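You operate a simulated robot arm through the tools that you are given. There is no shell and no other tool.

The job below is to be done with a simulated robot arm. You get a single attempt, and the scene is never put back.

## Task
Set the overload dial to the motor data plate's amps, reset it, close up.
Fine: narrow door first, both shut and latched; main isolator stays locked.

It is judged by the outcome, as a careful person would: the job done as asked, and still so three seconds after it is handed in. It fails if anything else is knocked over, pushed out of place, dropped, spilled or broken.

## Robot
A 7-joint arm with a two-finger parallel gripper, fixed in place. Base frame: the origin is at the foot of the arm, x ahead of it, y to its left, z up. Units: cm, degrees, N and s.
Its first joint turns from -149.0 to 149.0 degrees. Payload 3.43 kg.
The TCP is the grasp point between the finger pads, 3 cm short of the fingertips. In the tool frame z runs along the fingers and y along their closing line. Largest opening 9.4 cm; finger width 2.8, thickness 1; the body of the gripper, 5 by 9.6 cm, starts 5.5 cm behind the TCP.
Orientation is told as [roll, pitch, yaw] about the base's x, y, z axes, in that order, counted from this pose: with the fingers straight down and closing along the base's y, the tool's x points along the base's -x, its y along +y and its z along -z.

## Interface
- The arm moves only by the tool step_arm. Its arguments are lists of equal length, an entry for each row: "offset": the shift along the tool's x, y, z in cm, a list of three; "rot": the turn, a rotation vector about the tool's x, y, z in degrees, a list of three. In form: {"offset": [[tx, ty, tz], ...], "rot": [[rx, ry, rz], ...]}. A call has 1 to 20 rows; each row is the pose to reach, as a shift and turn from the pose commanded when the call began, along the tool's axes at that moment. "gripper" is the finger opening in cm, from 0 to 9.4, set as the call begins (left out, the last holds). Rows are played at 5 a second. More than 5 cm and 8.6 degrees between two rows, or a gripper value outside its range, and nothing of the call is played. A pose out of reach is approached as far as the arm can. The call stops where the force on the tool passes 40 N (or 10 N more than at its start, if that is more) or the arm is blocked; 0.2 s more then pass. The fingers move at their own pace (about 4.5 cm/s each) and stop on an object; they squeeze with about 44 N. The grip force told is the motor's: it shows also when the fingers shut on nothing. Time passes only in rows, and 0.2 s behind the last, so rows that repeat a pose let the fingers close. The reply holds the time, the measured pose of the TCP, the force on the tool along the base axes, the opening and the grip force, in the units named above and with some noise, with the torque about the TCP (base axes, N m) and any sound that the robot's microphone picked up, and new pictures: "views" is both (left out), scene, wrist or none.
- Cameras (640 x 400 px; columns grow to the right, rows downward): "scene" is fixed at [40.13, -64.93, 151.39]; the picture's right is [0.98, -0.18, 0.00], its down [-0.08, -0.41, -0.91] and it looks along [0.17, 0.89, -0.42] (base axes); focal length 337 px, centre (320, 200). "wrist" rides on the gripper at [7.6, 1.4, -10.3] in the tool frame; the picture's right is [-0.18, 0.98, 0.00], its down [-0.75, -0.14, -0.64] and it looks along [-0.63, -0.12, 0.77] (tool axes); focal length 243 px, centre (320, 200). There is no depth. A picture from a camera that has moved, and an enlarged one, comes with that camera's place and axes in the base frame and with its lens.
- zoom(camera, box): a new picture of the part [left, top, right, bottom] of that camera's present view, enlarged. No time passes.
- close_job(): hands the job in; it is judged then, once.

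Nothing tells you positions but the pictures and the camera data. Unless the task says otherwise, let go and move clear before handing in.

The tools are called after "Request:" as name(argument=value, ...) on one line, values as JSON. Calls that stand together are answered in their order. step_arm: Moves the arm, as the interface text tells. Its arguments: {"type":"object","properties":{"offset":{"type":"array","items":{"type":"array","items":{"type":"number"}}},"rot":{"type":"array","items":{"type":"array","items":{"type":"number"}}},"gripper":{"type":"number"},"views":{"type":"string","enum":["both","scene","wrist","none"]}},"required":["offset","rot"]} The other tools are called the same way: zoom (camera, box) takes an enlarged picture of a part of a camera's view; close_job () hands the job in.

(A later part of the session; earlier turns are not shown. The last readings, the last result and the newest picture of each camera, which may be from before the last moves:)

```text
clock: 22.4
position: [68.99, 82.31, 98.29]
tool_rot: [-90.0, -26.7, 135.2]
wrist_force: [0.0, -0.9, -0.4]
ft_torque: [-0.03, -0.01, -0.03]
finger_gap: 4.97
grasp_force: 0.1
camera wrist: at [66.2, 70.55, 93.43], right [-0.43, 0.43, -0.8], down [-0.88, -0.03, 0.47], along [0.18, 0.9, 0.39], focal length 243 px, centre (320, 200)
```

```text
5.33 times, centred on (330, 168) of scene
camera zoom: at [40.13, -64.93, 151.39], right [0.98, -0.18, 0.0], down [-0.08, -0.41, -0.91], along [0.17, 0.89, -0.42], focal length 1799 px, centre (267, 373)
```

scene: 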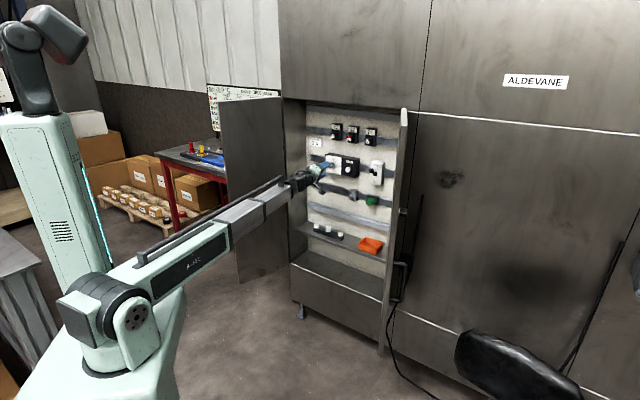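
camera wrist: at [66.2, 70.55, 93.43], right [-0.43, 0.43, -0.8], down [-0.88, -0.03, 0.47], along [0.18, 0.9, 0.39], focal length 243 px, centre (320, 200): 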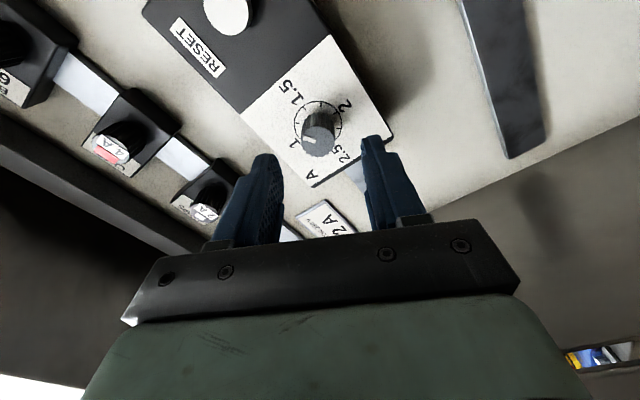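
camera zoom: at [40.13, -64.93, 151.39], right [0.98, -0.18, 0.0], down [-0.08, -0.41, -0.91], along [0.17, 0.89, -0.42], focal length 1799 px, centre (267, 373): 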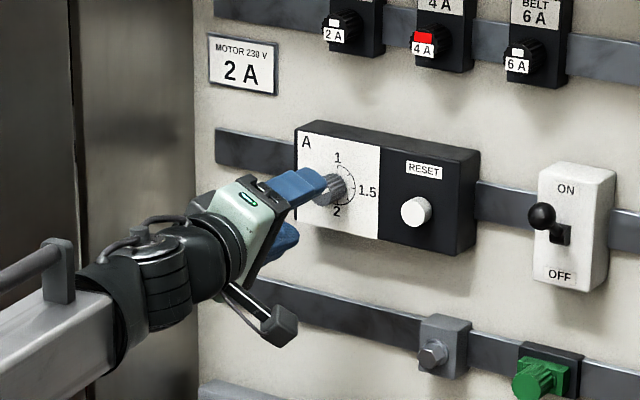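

The knob is well centred between the fingers. I'll advance 4 cm so they straddle it, then check again.

Request:
step_arm(offset=[[0, 0, 2], [0, 0, 4], [0, 0, 4]], rot=[[0, 0, 0], [0, 0, 0], [0, 0, 0]], views="wrist")

Request:
zoom(camera="wrist", box=[220, 100, 420, 225])

Request:
zoom(camera="scene", box=[305, 145, 365, 183])

```text
clock: 23.2
position: [71.83, 85.02, 98.21]
tool_rot: [-90.0, -26.7, 135.2]
wrist_force: [-0.7, -0.1, 0.0]
ft_torque: [0.04, 0.01, 0.0]
finger_gap: 4.98
grasp_force: 0.0
camera wrist: at [68.99, 73.37, 93.47], right [-0.43, 0.43, -0.8], down [-0.88, -0.03, 0.47], along [0.18, 0.9, 0.39], focal length 243 px, centre (320, 200)
```

wrist: 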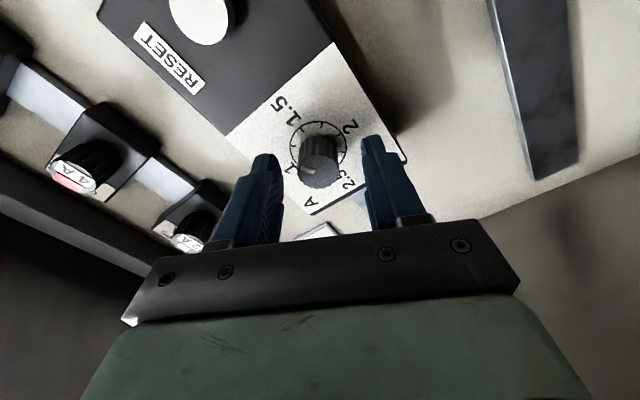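

```text
3.20 times, centred on (320, 162) of wrist
camera zoom: at [68.99, 73.37, 93.47], right [-0.43, 0.43, -0.8], down [-0.88, -0.03, 0.47], along [0.18, 0.9, 0.39], focal length 776 px, centre (320, 320)
```

zoom: 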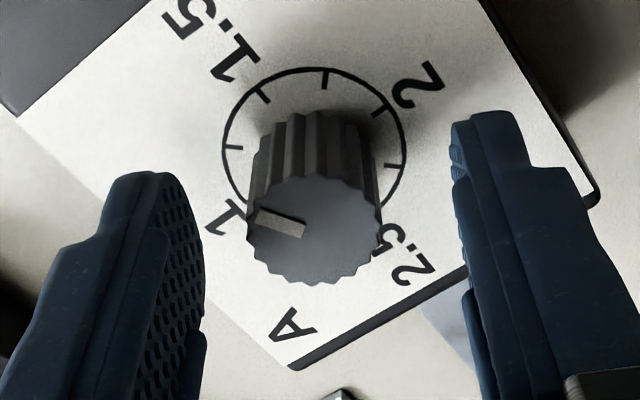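

```text
10.53 times, centred on (335, 164) of scene
camera zoom: at [40.13, -64.93, 151.39], right [0.98, -0.18, 0.0], down [-0.08, -0.41, -0.91], along [0.17, 0.89, -0.42], focal length 3550 px, centre (162, 579)
```

zoom: 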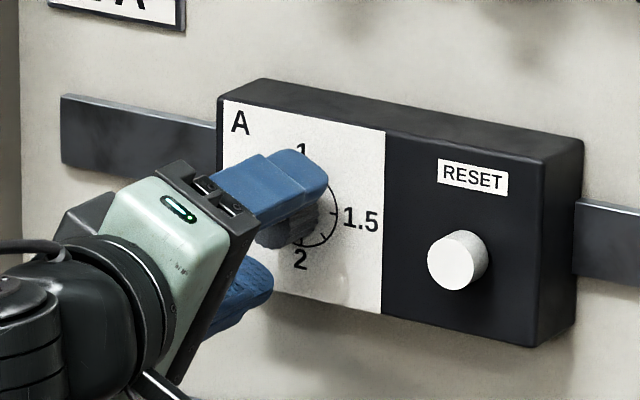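

The fingers straddle the knob, off-centre by about 0.15 cm. I'll correct that, advance 1.2 cm and close on it.

Request:
step_arm(offset=[[-0.15, -0.13, 0.6], [-0.15, -0.13, 1.2], [-0.15, -0.13, 1.2]], rot=[[0, 0, 0], [0, 0, 0], [0, 0, 0]], views="none")

Request:
step_arm(offset=[[0, 0, 0], [0, 0, 0], [0, 0, 0], [0, 0, 0]], rot=[[0, 0, 0], [0, 0, 0], [0, 0, 0], [0, 0, 0]], gripper=0, views="wrist")

Request:
zoom(camera="wrist", box=[220, 100, 420, 225])

```text
clock: 24.0
position: [72.51, 86.0, 98.64]
tool_rot: [-90.0, -26.7, 135.3]
wrist_force: [1.4, -0.2, 0.5]
ft_torque: [0.0, 0.01, -0.05]
finger_gap: 5.02
grasp_force: 0.0
```

```text
clock: 25.0
position: [72.5, 85.98, 98.55]
tool_rot: [-89.8, -26.8, 135.2]
wrist_force: [-3.4, 0.1, -7.4]
ft_torque: [0.28, -0.33, -0.15]
finger_gap: 2.55
grasp_force: 45.1
camera wrist: at [69.7, 74.29, 93.73], right [-0.43, 0.43, -0.8], down [-0.88, -0.03, 0.47], along [0.18, 0.9, 0.39], focal length 243 px, centre (320, 200)
```

wrist: 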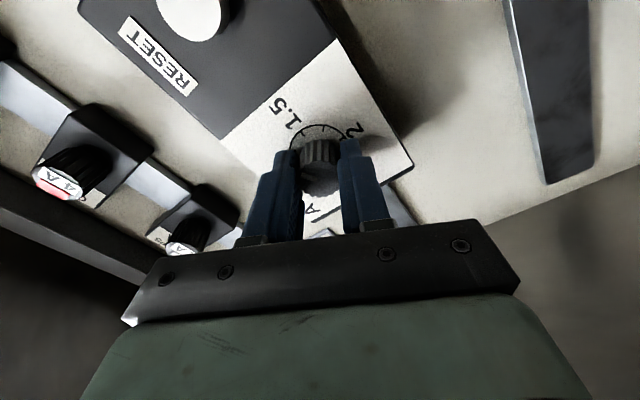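

```text
3.20 times, centred on (320, 162) of wrist
camera zoom: at [69.7, 74.29, 93.73], right [-0.43, 0.43, -0.8], down [-0.88, -0.03, 0.47], along [0.18, 0.9, 0.39], focal length 776 px, centre (320, 320)
```

zoom: 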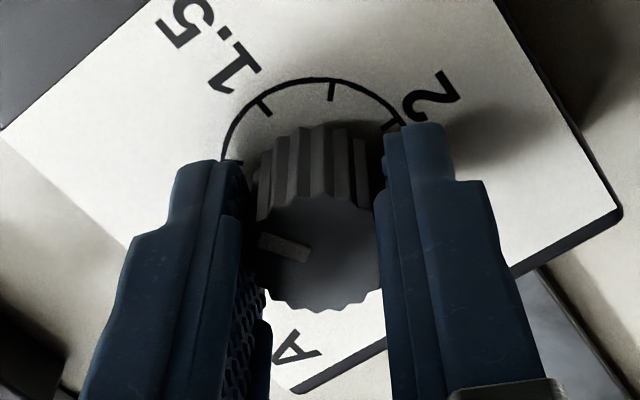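

I have a firm hold on the knob. I'll rotate clockwise (+tool z) in stages and check as I go.

Request:
step_arm(offset=[[0, 0, 0], [0, 0, 0], [0, 0, 0], [0, 0, 0], [0, 0, 0], [0, 0, 0], [0, 0, 0]], rot=[[0, 0, 6], [0, 0, 12], [0, 0, 18], [0, 0, 24], [0, 0, 30], [0, 0, 36], [0, 0, 40]], views="wrist")

Request:
zoom(camera="wrist", box=[220, 100, 420, 225])

```text
clock: 26.6
position: [72.56, 85.92, 98.48]
tool_rot: [-90.0, -66.9, 135.3]
wrist_force: [-13.3, -18.9, -8.9]
ft_torque: [-0.28, 0.32, -1.0]
finger_gap: 2.56
grasp_force: 44.8
camera wrist: at [66.53, 77.44, 90.88], right [-0.69, 0.69, -0.22], down [-0.57, -0.34, 0.75], along [0.44, 0.64, 0.63], focal length 243 px, centre (320, 200)
```

wrist: 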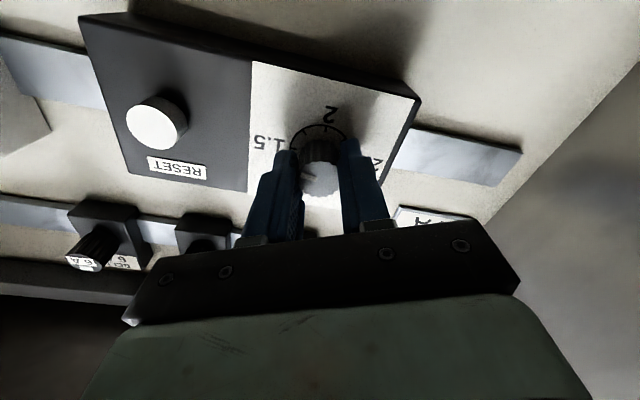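

```text
3.20 times, centred on (320, 162) of wrist
camera zoom: at [66.53, 77.44, 90.88], right [-0.69, 0.69, -0.22], down [-0.57, -0.34, 0.75], along [0.44, 0.64, 0.63], focal length 776 px, centre (320, 320)
```

zoom: 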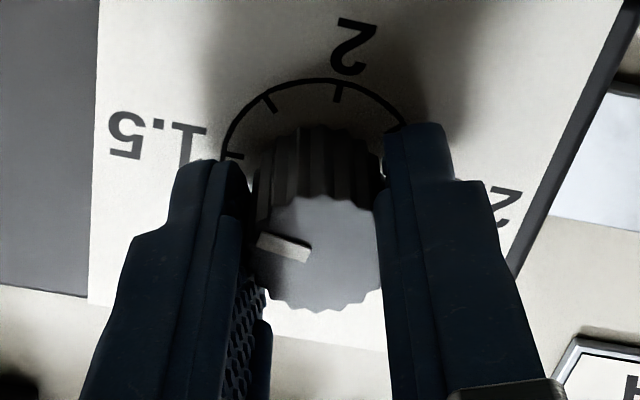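

The knob turns with the fingers, but an axial push of about 23 N is building up. I'll ease back slightly before continuing.

Request:
step_arm(offset=[[0, 0, -0.1], [0, 0, -0.2]], rot=[[0, 0, 0], [0, 0, 0]], views="none")

```text
clock: 27.2
position: [72.59, 85.98, 98.52]
tool_rot: [-90.0, -66.8, 135.1]
wrist_force: [3.8, -5.1, -5.1]
ft_torque: [0.47, -0.46, -0.37]
finger_gap: 2.58
grasp_force: 44.9
```

Request:
step_arm(offset=[[0, 0, 0], [0, 0, 0], [0, 0, 0], [0, 0, 0], [0, 0, 0], [0, 0, 0], [0, 0, 0], [0, 0, 0]], rot=[[0, 0, 6], [0, 0, 12], [0, 0, 18], [0, 0, 24], [0, 0, 30], [0, 0, 36], [0, 0, 42], [0, 0, 44]], views="none")

```text
clock: 29.0
position: [72.55, 85.87, 98.57]
tool_rot: [89.9, -69.1, -44.6]
wrist_force: [25.0, 10.9, 5.2]
ft_torque: [0.28, -0.3, -1.09]
finger_gap: 2.55
grasp_force: 45.0
```

Request:
step_arm(offset=[[-0.03, -0.03, 0.1], [-0.06, -0.06, 0.2]], rot=[[0, 0, 0], [0, 0, 0]], views="wrist")

Request:
zoom(camera="wrist", box=[220, 100, 420, 225])

```text
clock: 29.6
position: [72.55, 85.95, 98.58]
tool_rot: [89.9, -69.4, -44.6]
wrist_force: [11.7, 1.5, 0.4]
ft_torque: [0.15, -0.2, -1.15]
finger_gap: 2.58
grasp_force: 44.6
camera wrist: at [62.51, 81.41, 91.85], right [-0.61, 0.6, 0.52], down [-0.17, -0.74, 0.66], along [0.78, 0.31, 0.55], focal length 243 px, centre (320, 200)
```

wrist: 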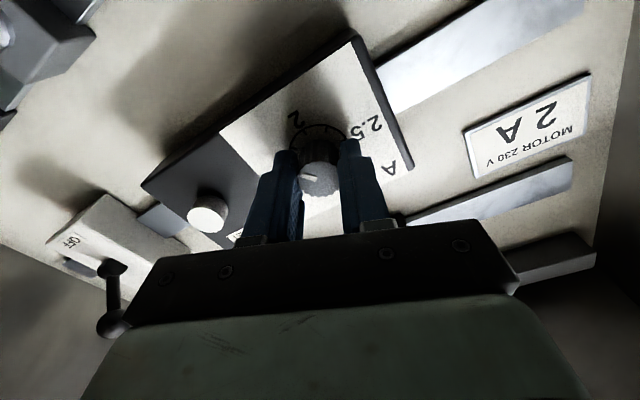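

```text
3.20 times, centred on (320, 162) of wrist
camera zoom: at [62.51, 81.41, 91.85], right [-0.61, 0.6, 0.52], down [-0.17, -0.74, 0.66], along [0.78, 0.31, 0.55], focal length 776 px, centre (320, 320)
```

zoom: 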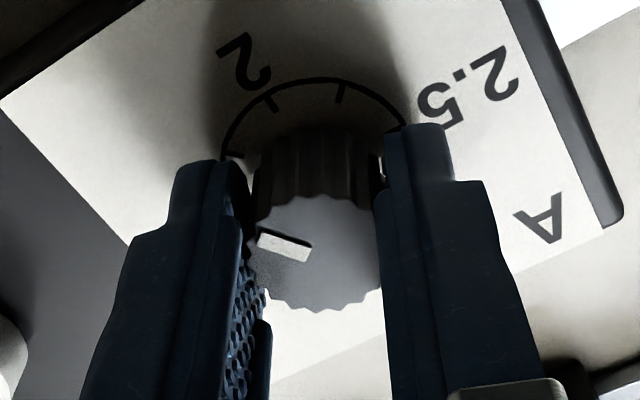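

The pointer is now near 1.75. I'll go another 22°, check the forces, then finish to 2.

Request:
step_arm(offset=[[0, -0.02, 0.02], [0, -0.05, 0.05], [0, -0.05, 0.08], [0, -0.05, 0.08], [0, -0.05, 0.08]], rot=[[0, 0, 6], [0, 0, 12], [0, 0, 18], [0, 0, 22], [0, 0, 22]], views="none")

```text
clock: 30.8
position: [72.54, 85.97, 98.39]
tool_rot: [89.9, -47.3, -44.5]
wrist_force: [-16.2, -27.4, -22.7]
ft_torque: [-0.75, 0.73, -0.64]
finger_gap: 2.58
grasp_force: 45.3
```

Request:
step_arm(offset=[[0.05, -0.07, -0.12], [0.1, -0.14, -0.25]], rot=[[0, 0, 0], [0, 0, 0]], views="none")

```text
clock: 31.4
position: [72.62, 85.94, 98.55]
tool_rot: [90.0, -47.3, -44.7]
wrist_force: [-3.4, -9.8, -6.5]
ft_torque: [-1.12, 1.1, 0.32]
finger_gap: 2.56
grasp_force: 45.0
```

Request:
step_arm(offset=[[0.02, -0.02, -0.05], [0.03, -0.04, -0.08], [0.03, -0.04, -0.08]], rot=[[0, 0, 5], [0, 0, 10], [0, 0, 10]], views="none")

```text
clock: 32.2
position: [72.54, 85.83, 98.61]
tool_rot: [90.1, -37.2, -44.9]
wrist_force: [16.9, 14.3, 20.3]
ft_torque: [-0.41, 0.43, 0.17]
finger_gap: 2.58
grasp_force: 44.7
```

Request:
step_arm(offset=[[-0.04, 0.05, 0.06], [-0.07, 0.09, 0.1]], rot=[[0, 0, 0], [0, 0, 0]], views="wrist")

Request:
zoom(camera="wrist", box=[220, 100, 420, 225])

```text
clock: 32.8
position: [72.64, 85.97, 98.54]
tool_rot: [90.0, -37.2, -44.8]
wrist_force: [12.6, 18.9, 20.4]
ft_torque: [0.36, -0.35, -1.13]
finger_gap: 2.59
grasp_force: 44.6
camera wrist: at [60.48, 83.44, 94.95], right [-0.32, 0.32, 0.89], down [0.03, -0.94, 0.34], along [0.95, 0.14, 0.29], focal length 243 px, centre (320, 200)
```

wrist: 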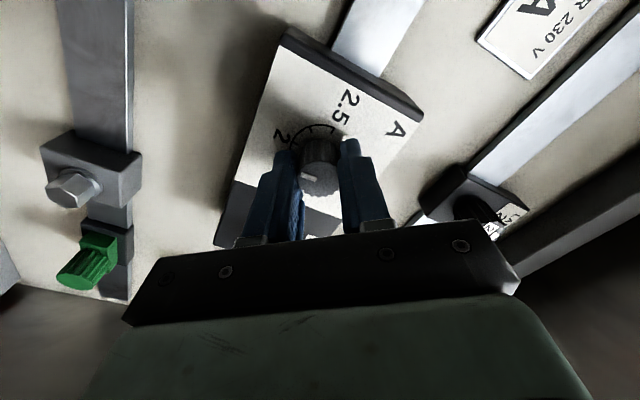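

```text
3.20 times, centred on (320, 162) of wrist
camera zoom: at [60.48, 83.44, 94.95], right [-0.32, 0.32, 0.89], down [0.03, -0.94, 0.34], along [0.95, 0.14, 0.29], focal length 776 px, centre (320, 320)
```

zoom: 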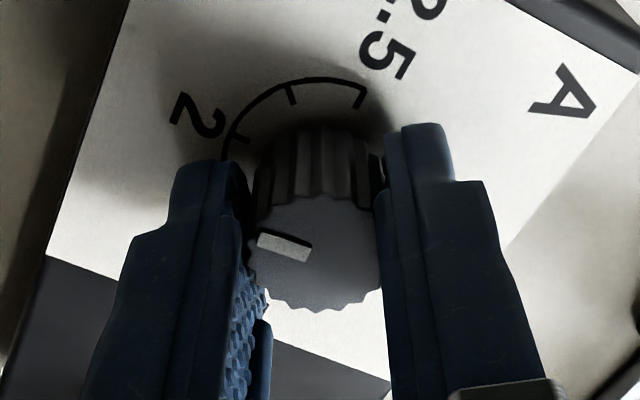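

The pointer is within about 5–10° of 2. I'll rotate another 7° while relieving the side forces, then let go and check from a distance.

Request:
step_arm(offset=[[-0.05, 0.06, 0.08], [-0.08, 0.1, 0.14], [-0.08, 0.1, 0.14]], rot=[[0, 0, 3.5], [0, 0, 7], [0, 0, 7]], views="none")

```text
clock: 33.6
position: [72.57, 85.85, 98.51]
tool_rot: [89.9, -30.2, -44.7]
wrist_force: [-3.8, 9.2, 4.6]
ft_torque: [0.01, 0.07, -0.82]
finger_gap: 2.56
grasp_force: 44.7
```

Request:
step_arm(offset=[[0, 0, 0], [0, 0, 0], [0, 0, 0], [0, 0, -3], [0, 0, -6], [0, 0, -9], [0, 0, -12], [0, 0, -12]], rot=[[0, 0, 0], [0, 0, 0], [0, 0, 0], [0, 0, 0], [0, 0, 0], [0, 0, 0], [0, 0, 0], [0, 0, 0]], gripper=5.0, views="wrist")

Request:
zoom(camera="wrist", box=[240, 50, 400, 150])

Request:
zoom(camera="scene", box=[325, 150, 361, 173])

```text
clock: 35.4
position: [64.52, 77.69, 98.59]
tool_rot: [90.0, -30.3, -44.7]
wrist_force: [-1.1, 0.1, 0.0]
ft_torque: [0.0, -0.02, 0.03]
finger_gap: 5.0
grasp_force: 0.2
camera wrist: at [52.18, 75.41, 95.91], right [-0.24, 0.24, 0.94], down [0.06, -0.96, 0.26], along [0.97, 0.12, 0.22], focal length 243 px, centre (320, 200)
```

wrist: 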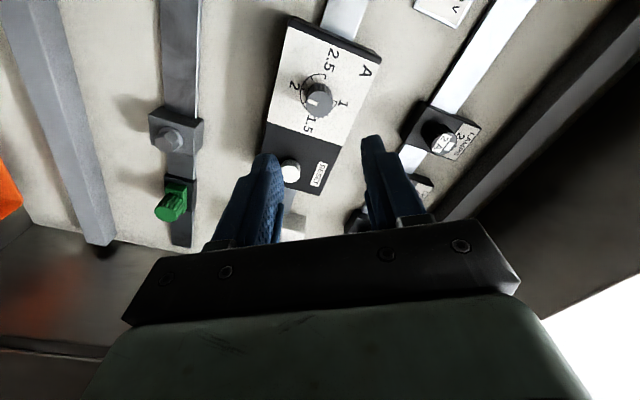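

```text
4.00 times, centred on (320, 100) of wrist
camera zoom: at [52.18, 75.41, 95.91], right [-0.24, 0.24, 0.94], down [0.06, -0.96, 0.26], along [0.97, 0.12, 0.22], focal length 970 px, centre (320, 600)
```

zoom: 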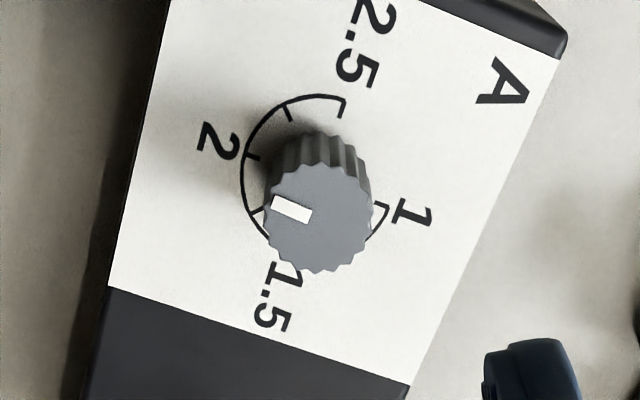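

```text
16.00 times, centred on (343, 162) of scene
camera zoom: at [40.13, -64.93, 151.39], right [0.98, -0.18, 0.0], down [-0.08, -0.41, -0.91], along [0.17, 0.89, -0.42], focal length 5396 px, centre (-48, 816)
```

zoom: 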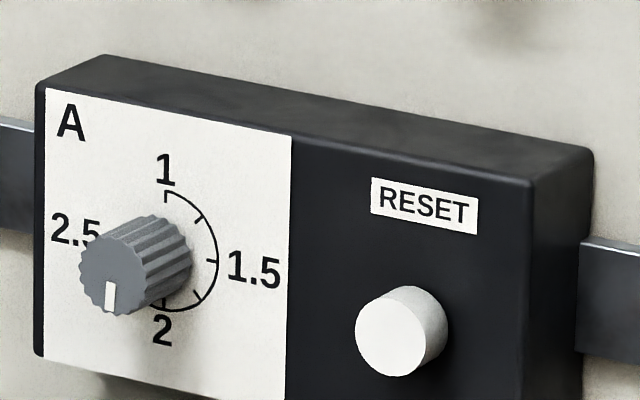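

Request:
zoom(camera="scene", box=[328, 159, 340, 171])

Request:
zoom(camera="wrist", box=[295, 70, 345, 120])

```text
16.00 times, centred on (334, 165) of scene
camera zoom: at [40.13, -64.93, 151.39], right [0.98, -0.18, 0.0], down [-0.08, -0.41, -0.91], along [0.17, 0.89, -0.42], focal length 5396 px, centre (96, 760)
```

zoom: 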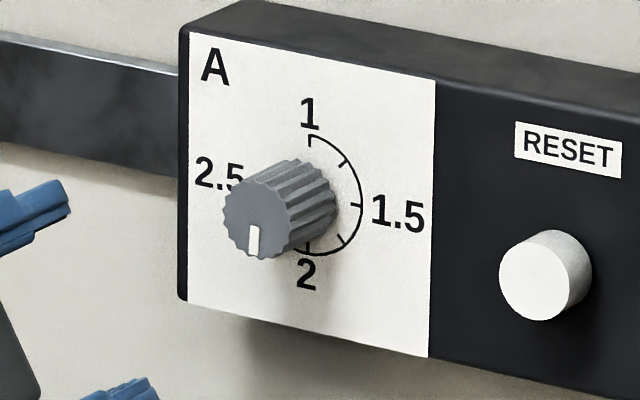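

```text
8.00 times, centred on (320, 95) of wrist
camera zoom: at [52.18, 75.41, 95.91], right [-0.24, 0.24, 0.94], down [0.06, -0.96, 0.26], along [0.97, 0.12, 0.22], focal length 1941 px, centre (320, 1040)
```

zoom: 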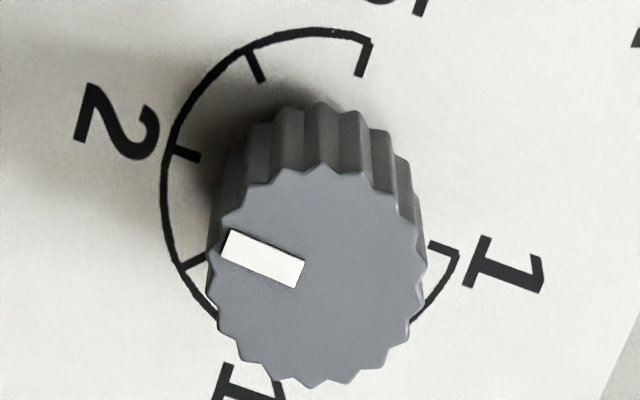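

The dial now points at 2, about 3° past the tick or better. Next I'll roll the tool back, close the fingers and line up with the RESET button.

Request:
step_arm(offset=[[-0.95, -0.65, -0.5], [-1.9, -1.3, -1], [-2.85, -1.97, -1.5], [-3.8, -2.6, -2], [-4.75, -3.3, -2.5], [-5.7, -3.9, -3], [-6.65, -4.6, -3.5], [-7.59, -5.24, -3.5], [-7.59, -5.24, -3.5], [-7.59, -5.24, -3.5]], rot=[[0, 0, -7.5], [0, 0, -15], [0, 0, -22.5], [0, 0, -30], [0, 0, -37.5], [0, 0, -45], [0, 0, -52.5], [0, 0, -60], [0, 0, -60], [0, 0, -60]], gripper=0, views="wrist")

Request:
zoom(camera="wrist", box=[220, 50, 420, 175])

```text
clock: 37.6
position: [68.39, 68.61, 98.13]
tool_rot: [-82.0, -89.7, 127.3]
wrist_force: [-0.1, -0.6, 0.5]
ft_torque: [-0.04, 0.03, 0.01]
finger_gap: 0.02
grasp_force: 33.1
camera wrist: at [60.26, 62.06, 90.23], right [-0.7, 0.69, 0.18], down [-0.35, -0.55, 0.75], along [0.62, 0.46, 0.63], focal length 243 px, centre (320, 200)
```

wrist: 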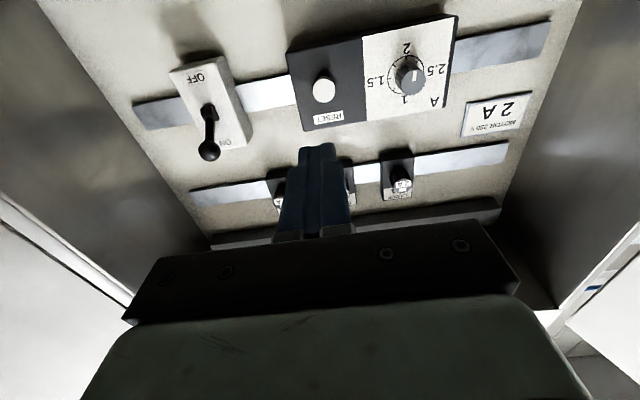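

```text
3.20 times, centred on (320, 112) of wrist
camera zoom: at [60.26, 62.06, 90.23], right [-0.7, 0.69, 0.18], down [-0.35, -0.55, 0.75], along [0.62, 0.46, 0.63], focal length 776 px, centre (320, 480)
```

zoom: 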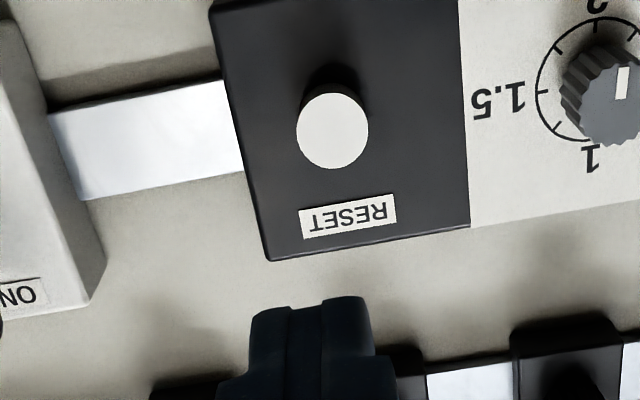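

I'm lined up about 0.4 cm to the right of RESET. I'll correct that and move to just in front of the button.

Request:
step_arm(offset=[[0.02, 0.2, 4], [0.05, 0.42, 8], [0.05, 0.42, 11.5], [0.05, 0.42, 11.5], [0.05, 0.42, 11.5]], rot=[[0, 0, 0], [0, 0, 0], [0, 0, 0], [0, 0, 0], [0, 0, 0]], views="wrist")

Request:
zoom(camera="wrist", box=[240, 80, 400, 180])

Request:
zoom(camera="scene", box=[310, 140, 390, 190])

```text
clock: 38.8
position: [76.38, 76.92, 97.63]
tool_rot: [-82.0, -89.7, 127.1]
wrist_force: [-0.3, 0.4, -0.6]
ft_torque: [0.0, -0.02, -0.02]
finger_gap: 0.01
grasp_force: 33.1
camera wrist: at [68.2, 70.5, 89.98], right [-0.7, 0.69, 0.18], down [-0.35, -0.55, 0.75], along [0.62, 0.46, 0.63], focal length 243 px, centre (320, 200)
```

wrist: 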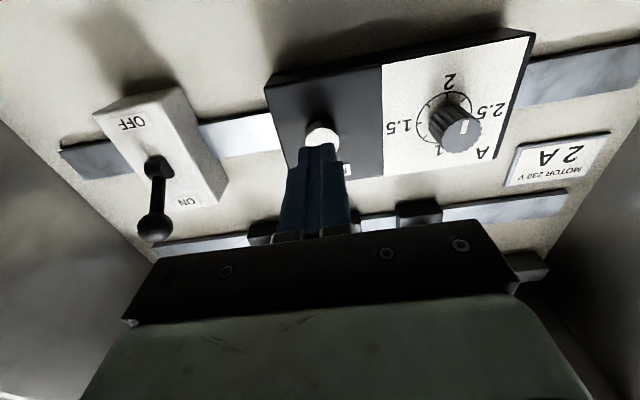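

```text
4.00 times, centred on (320, 130) of wrist
camera zoom: at [68.2, 70.5, 89.98], right [-0.7, 0.69, 0.18], down [-0.35, -0.55, 0.75], along [0.62, 0.46, 0.63], focal length 970 px, centre (320, 480)
```

zoom: 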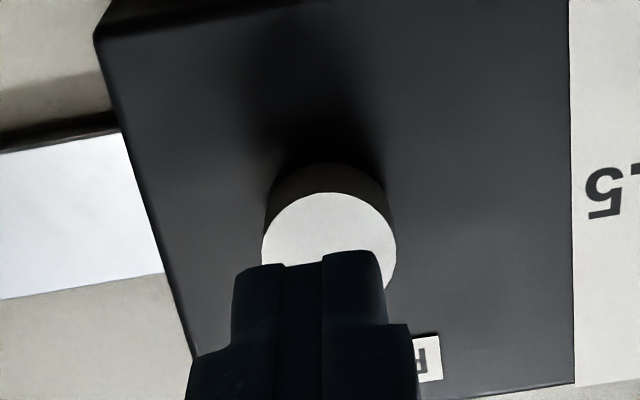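

```text
8.00 times, centred on (350, 165) of scene
camera zoom: at [40.13, -64.93, 151.39], right [0.98, -0.18, 0.0], down [-0.08, -0.41, -0.91], along [0.17, 0.89, -0.42], focal length 2698 px, centre (80, 480)
```

zoom: 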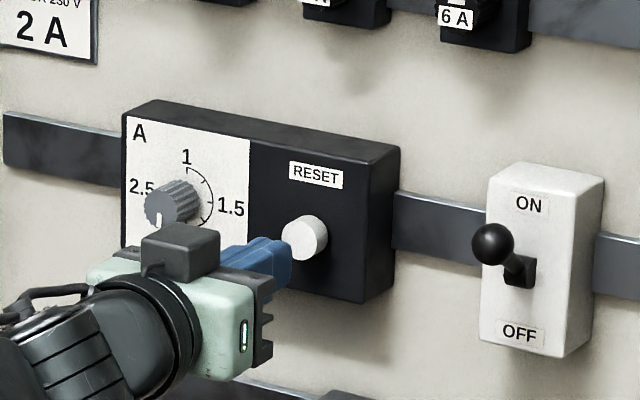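

I'm just in front of the button. After a small alignment correction I'll press slowly, listening for a click.

Request:
step_arm(offset=[[-0.1, 0.08, 0.8], [-0.2, 0.15, 1.6], [-0.2, 0.15, 1.9], [-0.2, 0.15, 2.1], [-0.2, 0.15, 2.3], [-0.2, 0.15, 2.5], [-0.2, 0.15, 2.7], [-0.2, 0.15, 2.9]], rot=[[0, 0, 0], [0, 0, 0], [0, 0, 0], [0, 0, 0], [0, 0, 0], [0, 0, 0], [0, 0, 0], [0, 0, 0]], views="wrist")

Request:
zoom(camera="wrist", box=[240, 80, 400, 180])

Request:
zoom(camera="scene", box=[310, 140, 390, 190])

```text
clock: 40.6
position: [77.94, 79.05, 98.04]
tool_rot: [-82.0, -89.7, 127.2]
wrist_force: [-0.4, -0.3, -0.7]
ft_torque: [-0.01, 0.03, 0.0]
finger_gap: 0.0
grasp_force: 32.9
camera wrist: at [69.8, 72.67, 90.35], right [-0.7, 0.69, 0.18], down [-0.35, -0.55, 0.75], along [0.62, 0.46, 0.63], focal length 243 px, centre (320, 200)
```

wrist: 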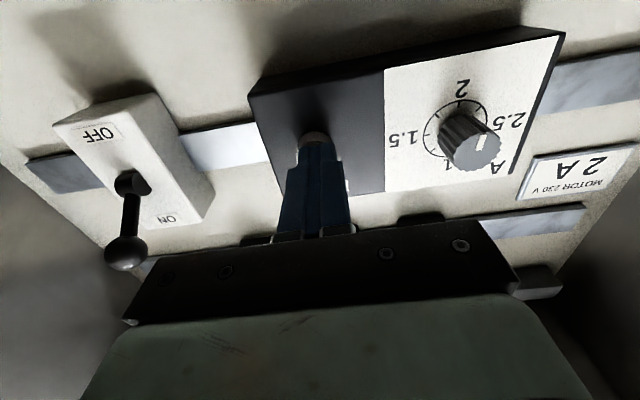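

```text
4.00 times, centred on (320, 130) of wrist
camera zoom: at [69.8, 72.67, 90.35], right [-0.7, 0.69, 0.18], down [-0.35, -0.55, 0.75], along [0.62, 0.46, 0.63], focal length 970 px, centre (320, 480)
```

zoom: 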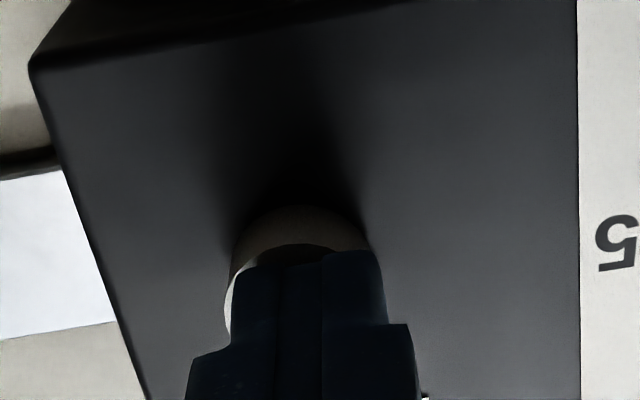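

```text
8.00 times, centred on (350, 165) of scene
camera zoom: at [40.13, -64.93, 151.39], right [0.98, -0.18, 0.0], down [-0.08, -0.41, -0.91], along [0.17, 0.89, -0.42], focal length 2698 px, centre (80, 480)
```

zoom: 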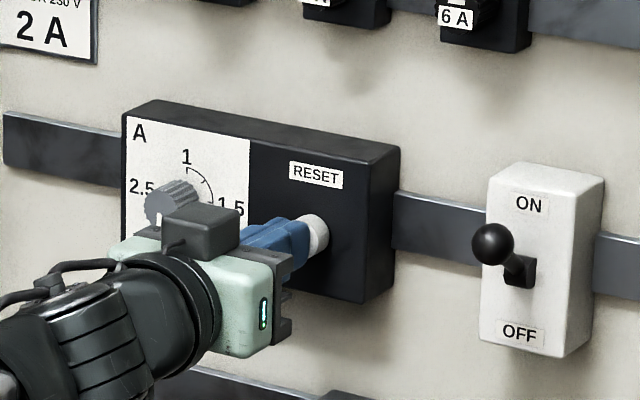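

No contact yet, and I'm slightly left of centre. I'll nudge right and keep pressing.

Request:
step_arm(offset=[[0, -0.25, 0.15], [0, -0.25, 0.3], [0, -0.25, 0.45], [0, -0.25, 0.6], [0, -0.25, 0.75], [0, -0.25, 0.9], [0, -0.25, 1.05], [0, -0.25, 1.2]], rot=[[0, 0, 0], [0, 0, 0], [0, 0, 0], [0, 0, 0], [0, 0, 0], [0, 0, 0], [0, 0, 0], [0, 0, 0]], views="wrist")

Request:
zoom(camera="wrist", box=[240, 80, 400, 180])

```text
clock: 42.2
position: [78.61, 79.4, 98.05]
tool_rot: [-83.5, -89.7, 128.7]
wrist_force: [-13.9, -15.3, 0.7]
ft_torque: [0.08, -0.03, -0.08]
finger_gap: 0.0
grasp_force: 32.8
heard: click
stopped in row 7: the force on the tool passed its limit at 41 N (the readings are from after the stop); the commanded pose is now the measured one
camera wrist: at [70.39, 72.92, 90.32], right [-0.7, 0.69, 0.18], down [-0.36, -0.55, 0.75], along [0.62, 0.46, 0.63], focal length 243 px, centre (320, 200)
```

wrist: 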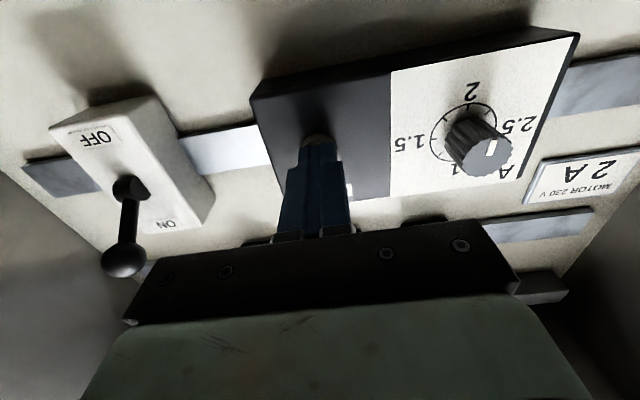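

```text
4.00 times, centred on (320, 130) of wrist
camera zoom: at [70.39, 72.92, 90.32], right [-0.7, 0.69, 0.18], down [-0.36, -0.55, 0.75], along [0.62, 0.46, 0.63], focal length 970 px, centre (320, 480)
```

zoom: 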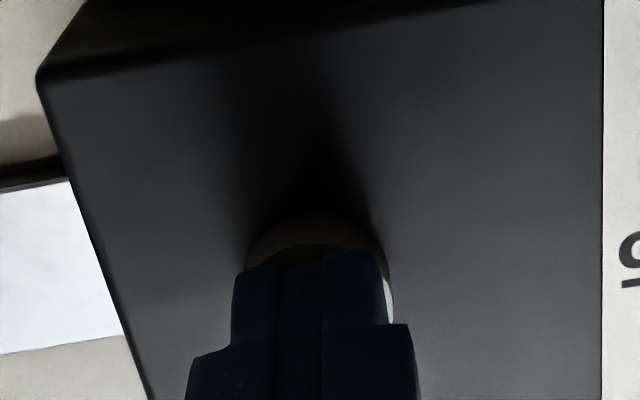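

A click: the overload reset. I'll back out now and check the relay.

Request:
step_arm(offset=[[0, 0, -3], [0, 0, -7], [0, 0, -11], [0, 0, -15], [0, 0, -19], [0, 0, -19]], rot=[[0, 0, 0], [0, 0, 0], [0, 0, 0], [0, 0, 0], [0, 0, 0], [0, 0, 0]], views="both")

Request:
zoom(camera="scene", box=[325, 150, 361, 173])

Request:
zoom(camera="wrist", box=[280, 20, 440, 140])

```text
clock: 43.6
position: [65.2, 66.04, 97.9]
tool_rot: [-72.8, -89.6, 118.0]
wrist_force: [-0.7, -1.1, -0.2]
ft_torque: [0.02, 0.03, -0.03]
finger_gap: 0.0
grasp_force: 32.7
camera wrist: at [57.02, 59.56, 90.15], right [-0.7, 0.69, 0.18], down [-0.35, -0.55, 0.76], along [0.62, 0.46, 0.63], focal length 243 px, centre (320, 200)
```

scene: 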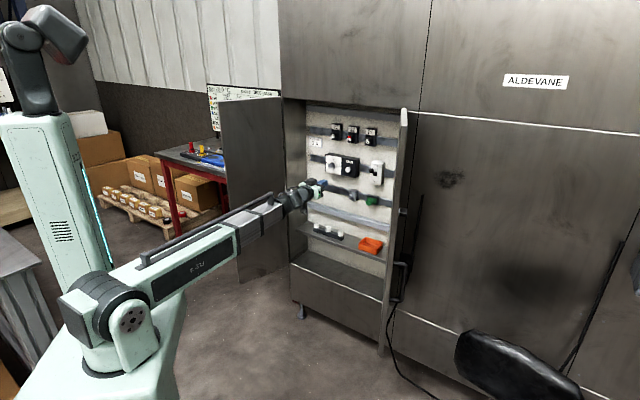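
wrist: 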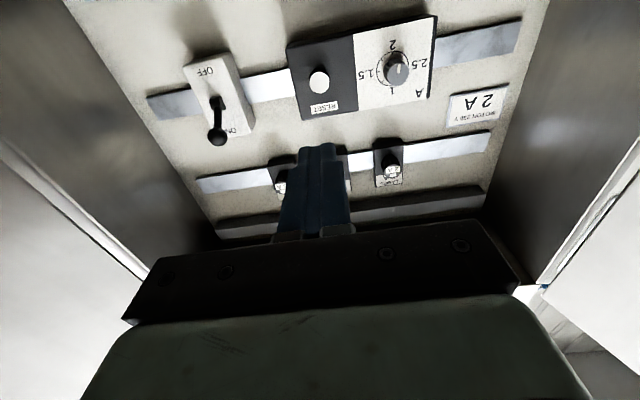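

```text
16.00 times, centred on (343, 162) of scene
camera zoom: at [40.13, -64.93, 151.39], right [0.98, -0.18, 0.0], down [-0.08, -0.41, -0.91], along [0.17, 0.89, -0.42], focal length 5396 px, centre (-48, 816)
```

zoom: 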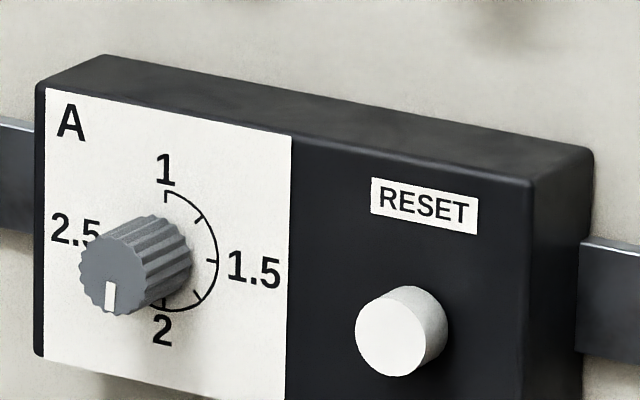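

```text
3.33 times, centred on (360, 80) of wrist
camera zoom: at [57.02, 59.56, 90.15], right [-0.7, 0.69, 0.18], down [-0.35, -0.55, 0.76], along [0.62, 0.46, 0.63], focal length 809 px, centre (187, 600)
```

zoom: 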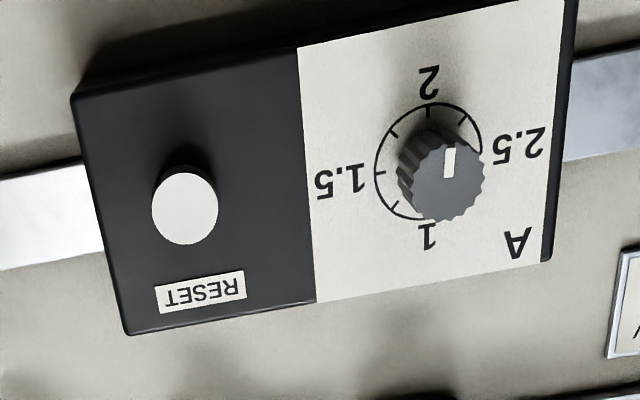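

The dial and reset are done and the button has sprung back. Before closing anything I need to see the outsides of the doors, so I'll pull back and swing around to the right-hand door's outer face.

Request:
step_arm(offset=[[0, 0, -3.2], [0, 0, -6.4], [0, 0, -9.6], [0, 0, -12.8], [0, 0, -16], [0, 0, -19.2], [0, 0, -22], [0, 0, -22]], rot=[[0, 5, 0], [0, 10, 0], [0, 15, 0], [0, 20, 0], [0, 25, 0], [0, 30, 0], [0, 36, 0], [0, 40, 0]], views="none")

```text
clock: 45.4
position: [49.95, 50.54, 98.13]
tool_rot: [-0.4, -49.8, 45.5]
wrist_force: [0.4, -0.4, 0.1]
ft_torque: [0.02, -0.01, 0.01]
finger_gap: 0.0
grasp_force: 33.4
out of reach, approached as far as the arm can: row 1
```

Request:
step_arm(offset=[[0.11, -4.83, -0.13], [0.42, -9.64, -0.5], [0.95, -14.41, -1.13], [1.69, -19.11, -2.0], [2.63, -23.72, -3.11], [3.77, -28.22, -4.46], [5.11, -32.59, -6.05], [6.64, -36.81, -7.85], [8.34, -40.86, -9.87], [10.22, -44.72, -12.1], [12.26, -48.37, -14.51]], rot=[[2.98, 0, 2.52], [5.96, 0, 5.03], [8.94, 0, 7.55], [11.92, 0, 10.07], [14.89, 0, 12.59], [17.87, 0, 15.1], [20.85, 0, 17.62], [23.83, 0, 20.14], [26.81, 0, 22.65], [29.79, 0, 25.17], [32.77, 0, 27.69]], views="both")

```text
clock: 47.8
position: [70.76, 3.09, 97.96]
tool_rot: [-0.2, -50.1, 2.4]
wrist_force: [-0.3, -0.7, -0.4]
ft_torque: [-0.04, 0.0, 0.0]
finger_gap: 0.0
grasp_force: 32.7
camera wrist: at [57.99, 3.91, 98.66], right [0.08, 0.99, 0.14], down [0.0, -0.14, 0.99], along [1.0, -0.08, -0.01], focal length 243 px, centre (320, 200)
```

scene: 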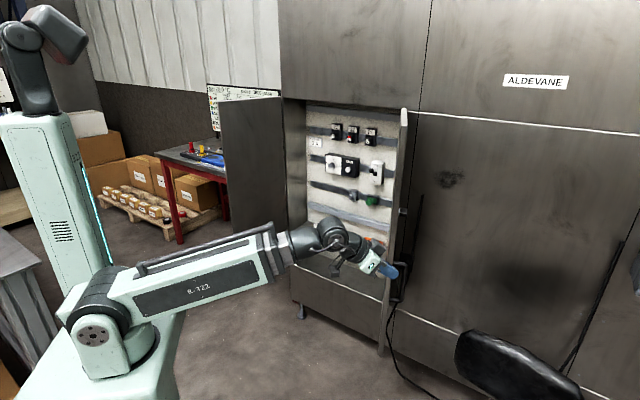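
wrist: 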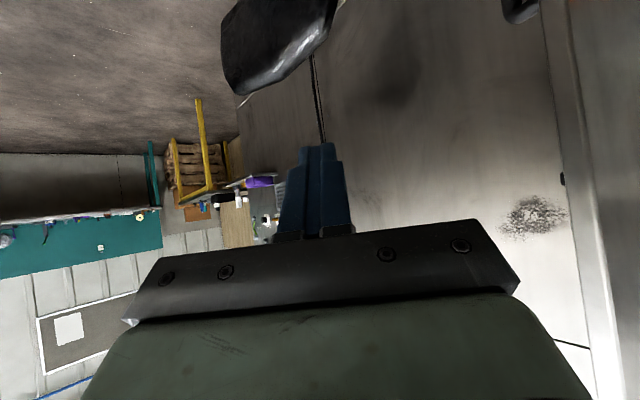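

Request:
zoom(camera="wrist", box=[480, 0, 640, 130])

Request:
zoom(camera="wrist", box=[480, 130, 640, 260])

Request:
zoom(camera="wrist", box=[480, 270, 640, 400])

```text
3.08 times, centred on (560, 65) of wrist
camera zoom: at [57.99, 3.91, 98.66], right [0.08, 0.99, 0.14], down [0.0, -0.14, 0.99], along [1.0, -0.08, -0.01], focal length 746 px, centre (-418, 615)
```

zoom: 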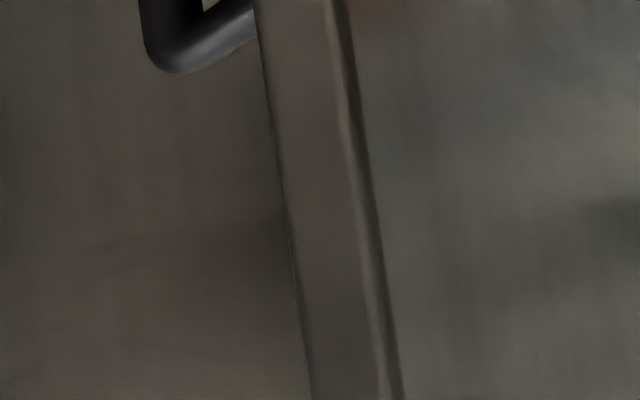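

```text
3.08 times, centred on (560, 195) of wrist
camera zoom: at [57.99, 3.91, 98.66], right [0.08, 0.99, 0.14], down [0.0, -0.14, 0.99], along [1.0, -0.08, -0.01], focal length 746 px, centre (-418, 215)
```

zoom: 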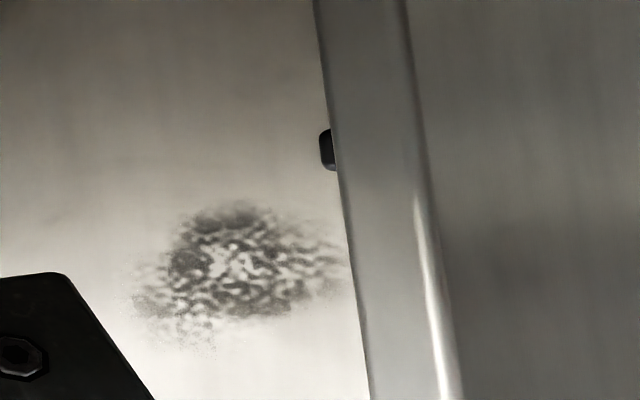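

```text
3.08 times, centred on (560, 335) of wrist
camera zoom: at [57.99, 3.91, 98.66], right [0.08, 0.99, 0.14], down [0.0, -0.14, 0.99], along [1.0, -0.08, -0.01], focal length 746 px, centre (-418, -215)
```

zoom: 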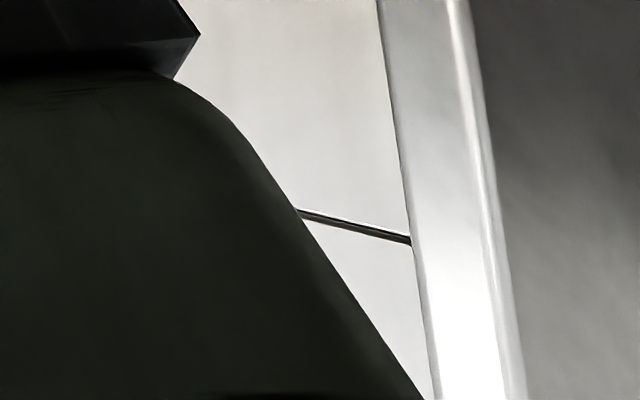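

I can see the right door's free edge with its handle on the outside. I'll extend past it and yaw around to see the outer face.

Request:
step_arm(offset=[[-0.9, -0.06, 1.07], [-1.79, -0.12, 2.15], [-2.69, -0.18, 3.22], [-3.59, -0.24, 4.29], [-4.48, -0.3, 5.37], [-5.38, -0.35, 6.44], [-6.28, -0.41, 7.51], [-7.18, -0.47, 8.58], [-8.07, -0.53, 9.66], [-8.97, -0.59, 10.73]], rot=[[-6.1, 0, -5.1], [-12.3, 0, -10.3], [-18.4, 0, -15.4], [-24.5, 0, -20.5], [-30.7, 0, -25.6], [-36.8, 0, -30.8], [-43, 0, -35.9], [-49.1, 0, -41], [-55.2, 0, -46.2], [-61.4, 0, -51.3]], views="both")

```text
clock: 50.0
position: [84.9, 2.94, 98.33]
tool_rot: [0.0, -50.0, 82.5]
wrist_force: [0.6, 0.2, 0.3]
ft_torque: [-0.05, -0.04, -0.03]
finger_gap: 0.0
grasp_force: 32.7
camera wrist: at [81.77, -9.68, 98.88], right [-0.96, 0.25, 0.14], down [0.14, -0.03, 0.99], along [0.25, 0.97, -0.01], focal length 243 px, centre (320, 200)
```

scene: 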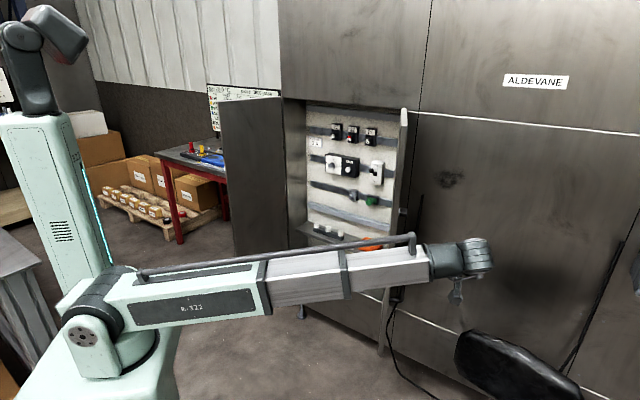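
wrist: 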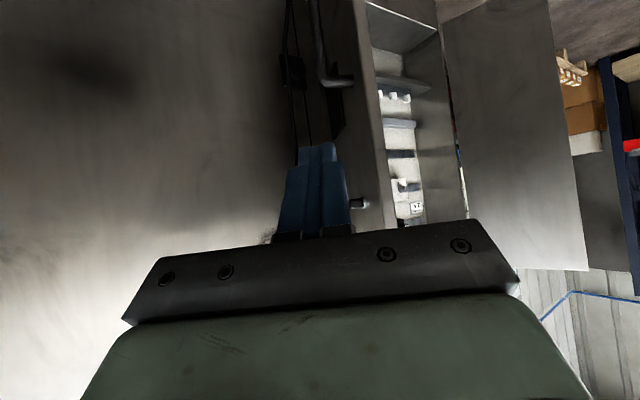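

Request:
zoom(camera="wrist", box=[260, 0, 420, 100])

Request:
zoom(camera="wrist", box=[320, 130, 440, 240])

Request:
zoom(camera="wrist", box=[360, 0, 640, 280])

```text
4.00 times, centred on (340, 50) of wrist
camera zoom: at [81.77, -9.68, 98.88], right [-0.96, 0.25, 0.14], down [0.14, -0.03, 0.99], along [0.25, 0.97, -0.01], focal length 970 px, centre (240, 800)
```

zoom: 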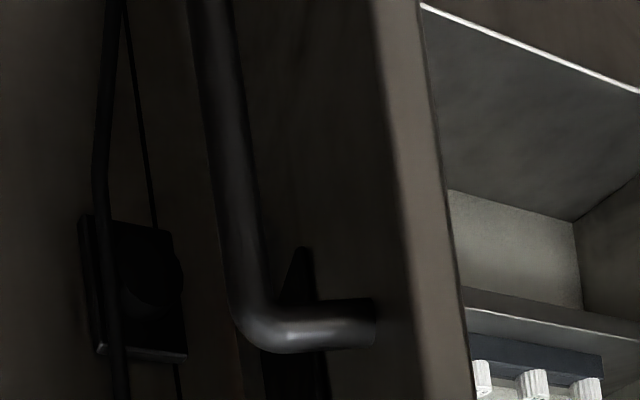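

```text
3.64 times, centred on (380, 185) of wrist
camera zoom: at [81.77, -9.68, 98.88], right [-0.96, 0.25, 0.14], down [0.14, -0.03, 0.99], along [0.25, 0.97, -0.01], focal length 882 px, centre (102, 254)
```

zoom: 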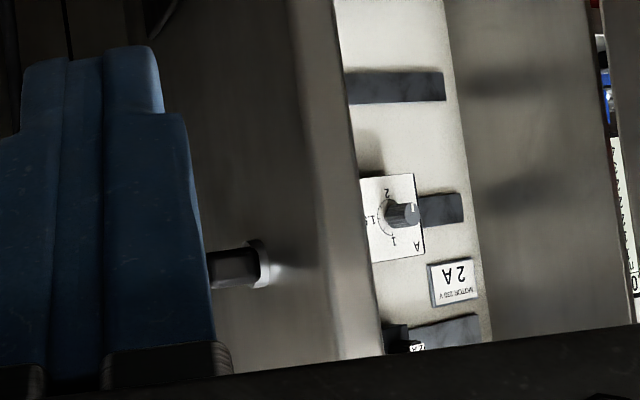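

```text
1.43 times, centred on (500, 140) of wrist
camera zoom: at [81.77, -9.68, 98.88], right [-0.96, 0.25, 0.14], down [0.14, -0.03, 0.99], along [0.25, 0.97, -0.01], focal length 347 px, centre (63, 286)
```

zoom: 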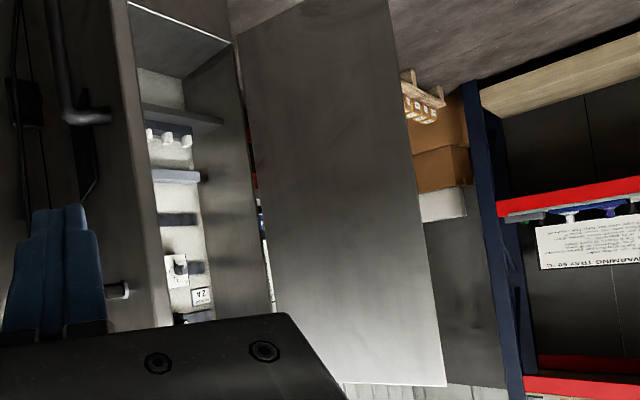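

The door's outer face carries a U-handle low down and a knob on a silver rose. I'll shift right for a less oblique look.

Request:
step_arm(offset=[[0.3, -3.1, -0.4], [0.55, -6.2, -0.65], [0.8, -9.3, -1.0]], rot=[[-2.3, 0, -1.9], [-4.6, 0, -3.8], [-6.9, 0, -5.8]], views="wrist")

Request:
zoom(camera="wrist", box=[280, 0, 480, 125])

Request:
zoom(camera="wrist", box=[320, 110, 480, 230])

```text
clock: 50.8
position: [94.22, 0.28, 97.98]
tool_rot: [-0.1, -50.1, 91.4]
wrist_force: [-0.4, 0.1, -0.3]
ft_torque: [0.01, -0.01, -0.01]
finger_gap: 0.0
grasp_force: 33.2
camera wrist: at [92.98, -12.56, 98.68], right [-0.99, 0.09, 0.14], down [0.14, 0.0, 0.99], along [0.09, 1.0, -0.01], focal length 243 px, centre (320, 200)
```

wrist: 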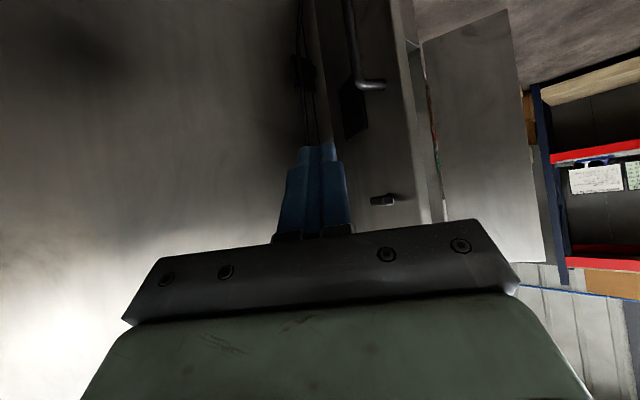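

```text
3.20 times, centred on (380, 62) of wrist
camera zoom: at [92.98, -12.56, 98.68], right [-0.99, 0.09, 0.14], down [0.14, 0.0, 0.99], along [0.09, 1.0, -0.01], focal length 776 px, centre (128, 640)
```

zoom: 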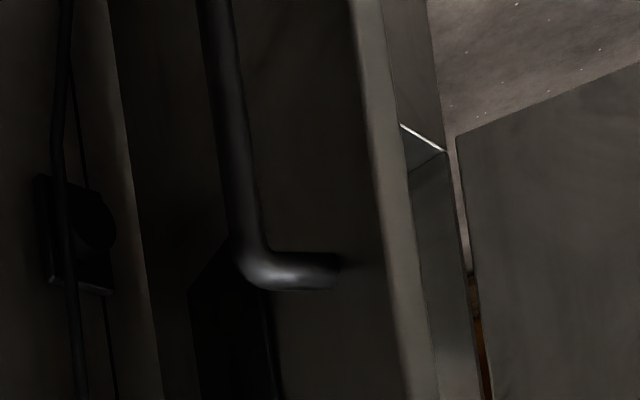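

```text
3.33 times, centred on (400, 170) of wrist
camera zoom: at [92.98, -12.56, 98.68], right [-0.99, 0.09, 0.14], down [0.14, 0.0, 0.99], along [0.09, 1.0, -0.01], focal length 809 px, centre (53, 300)
```

zoom: 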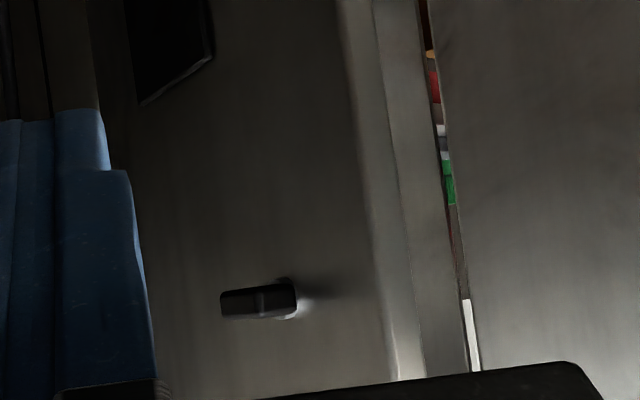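

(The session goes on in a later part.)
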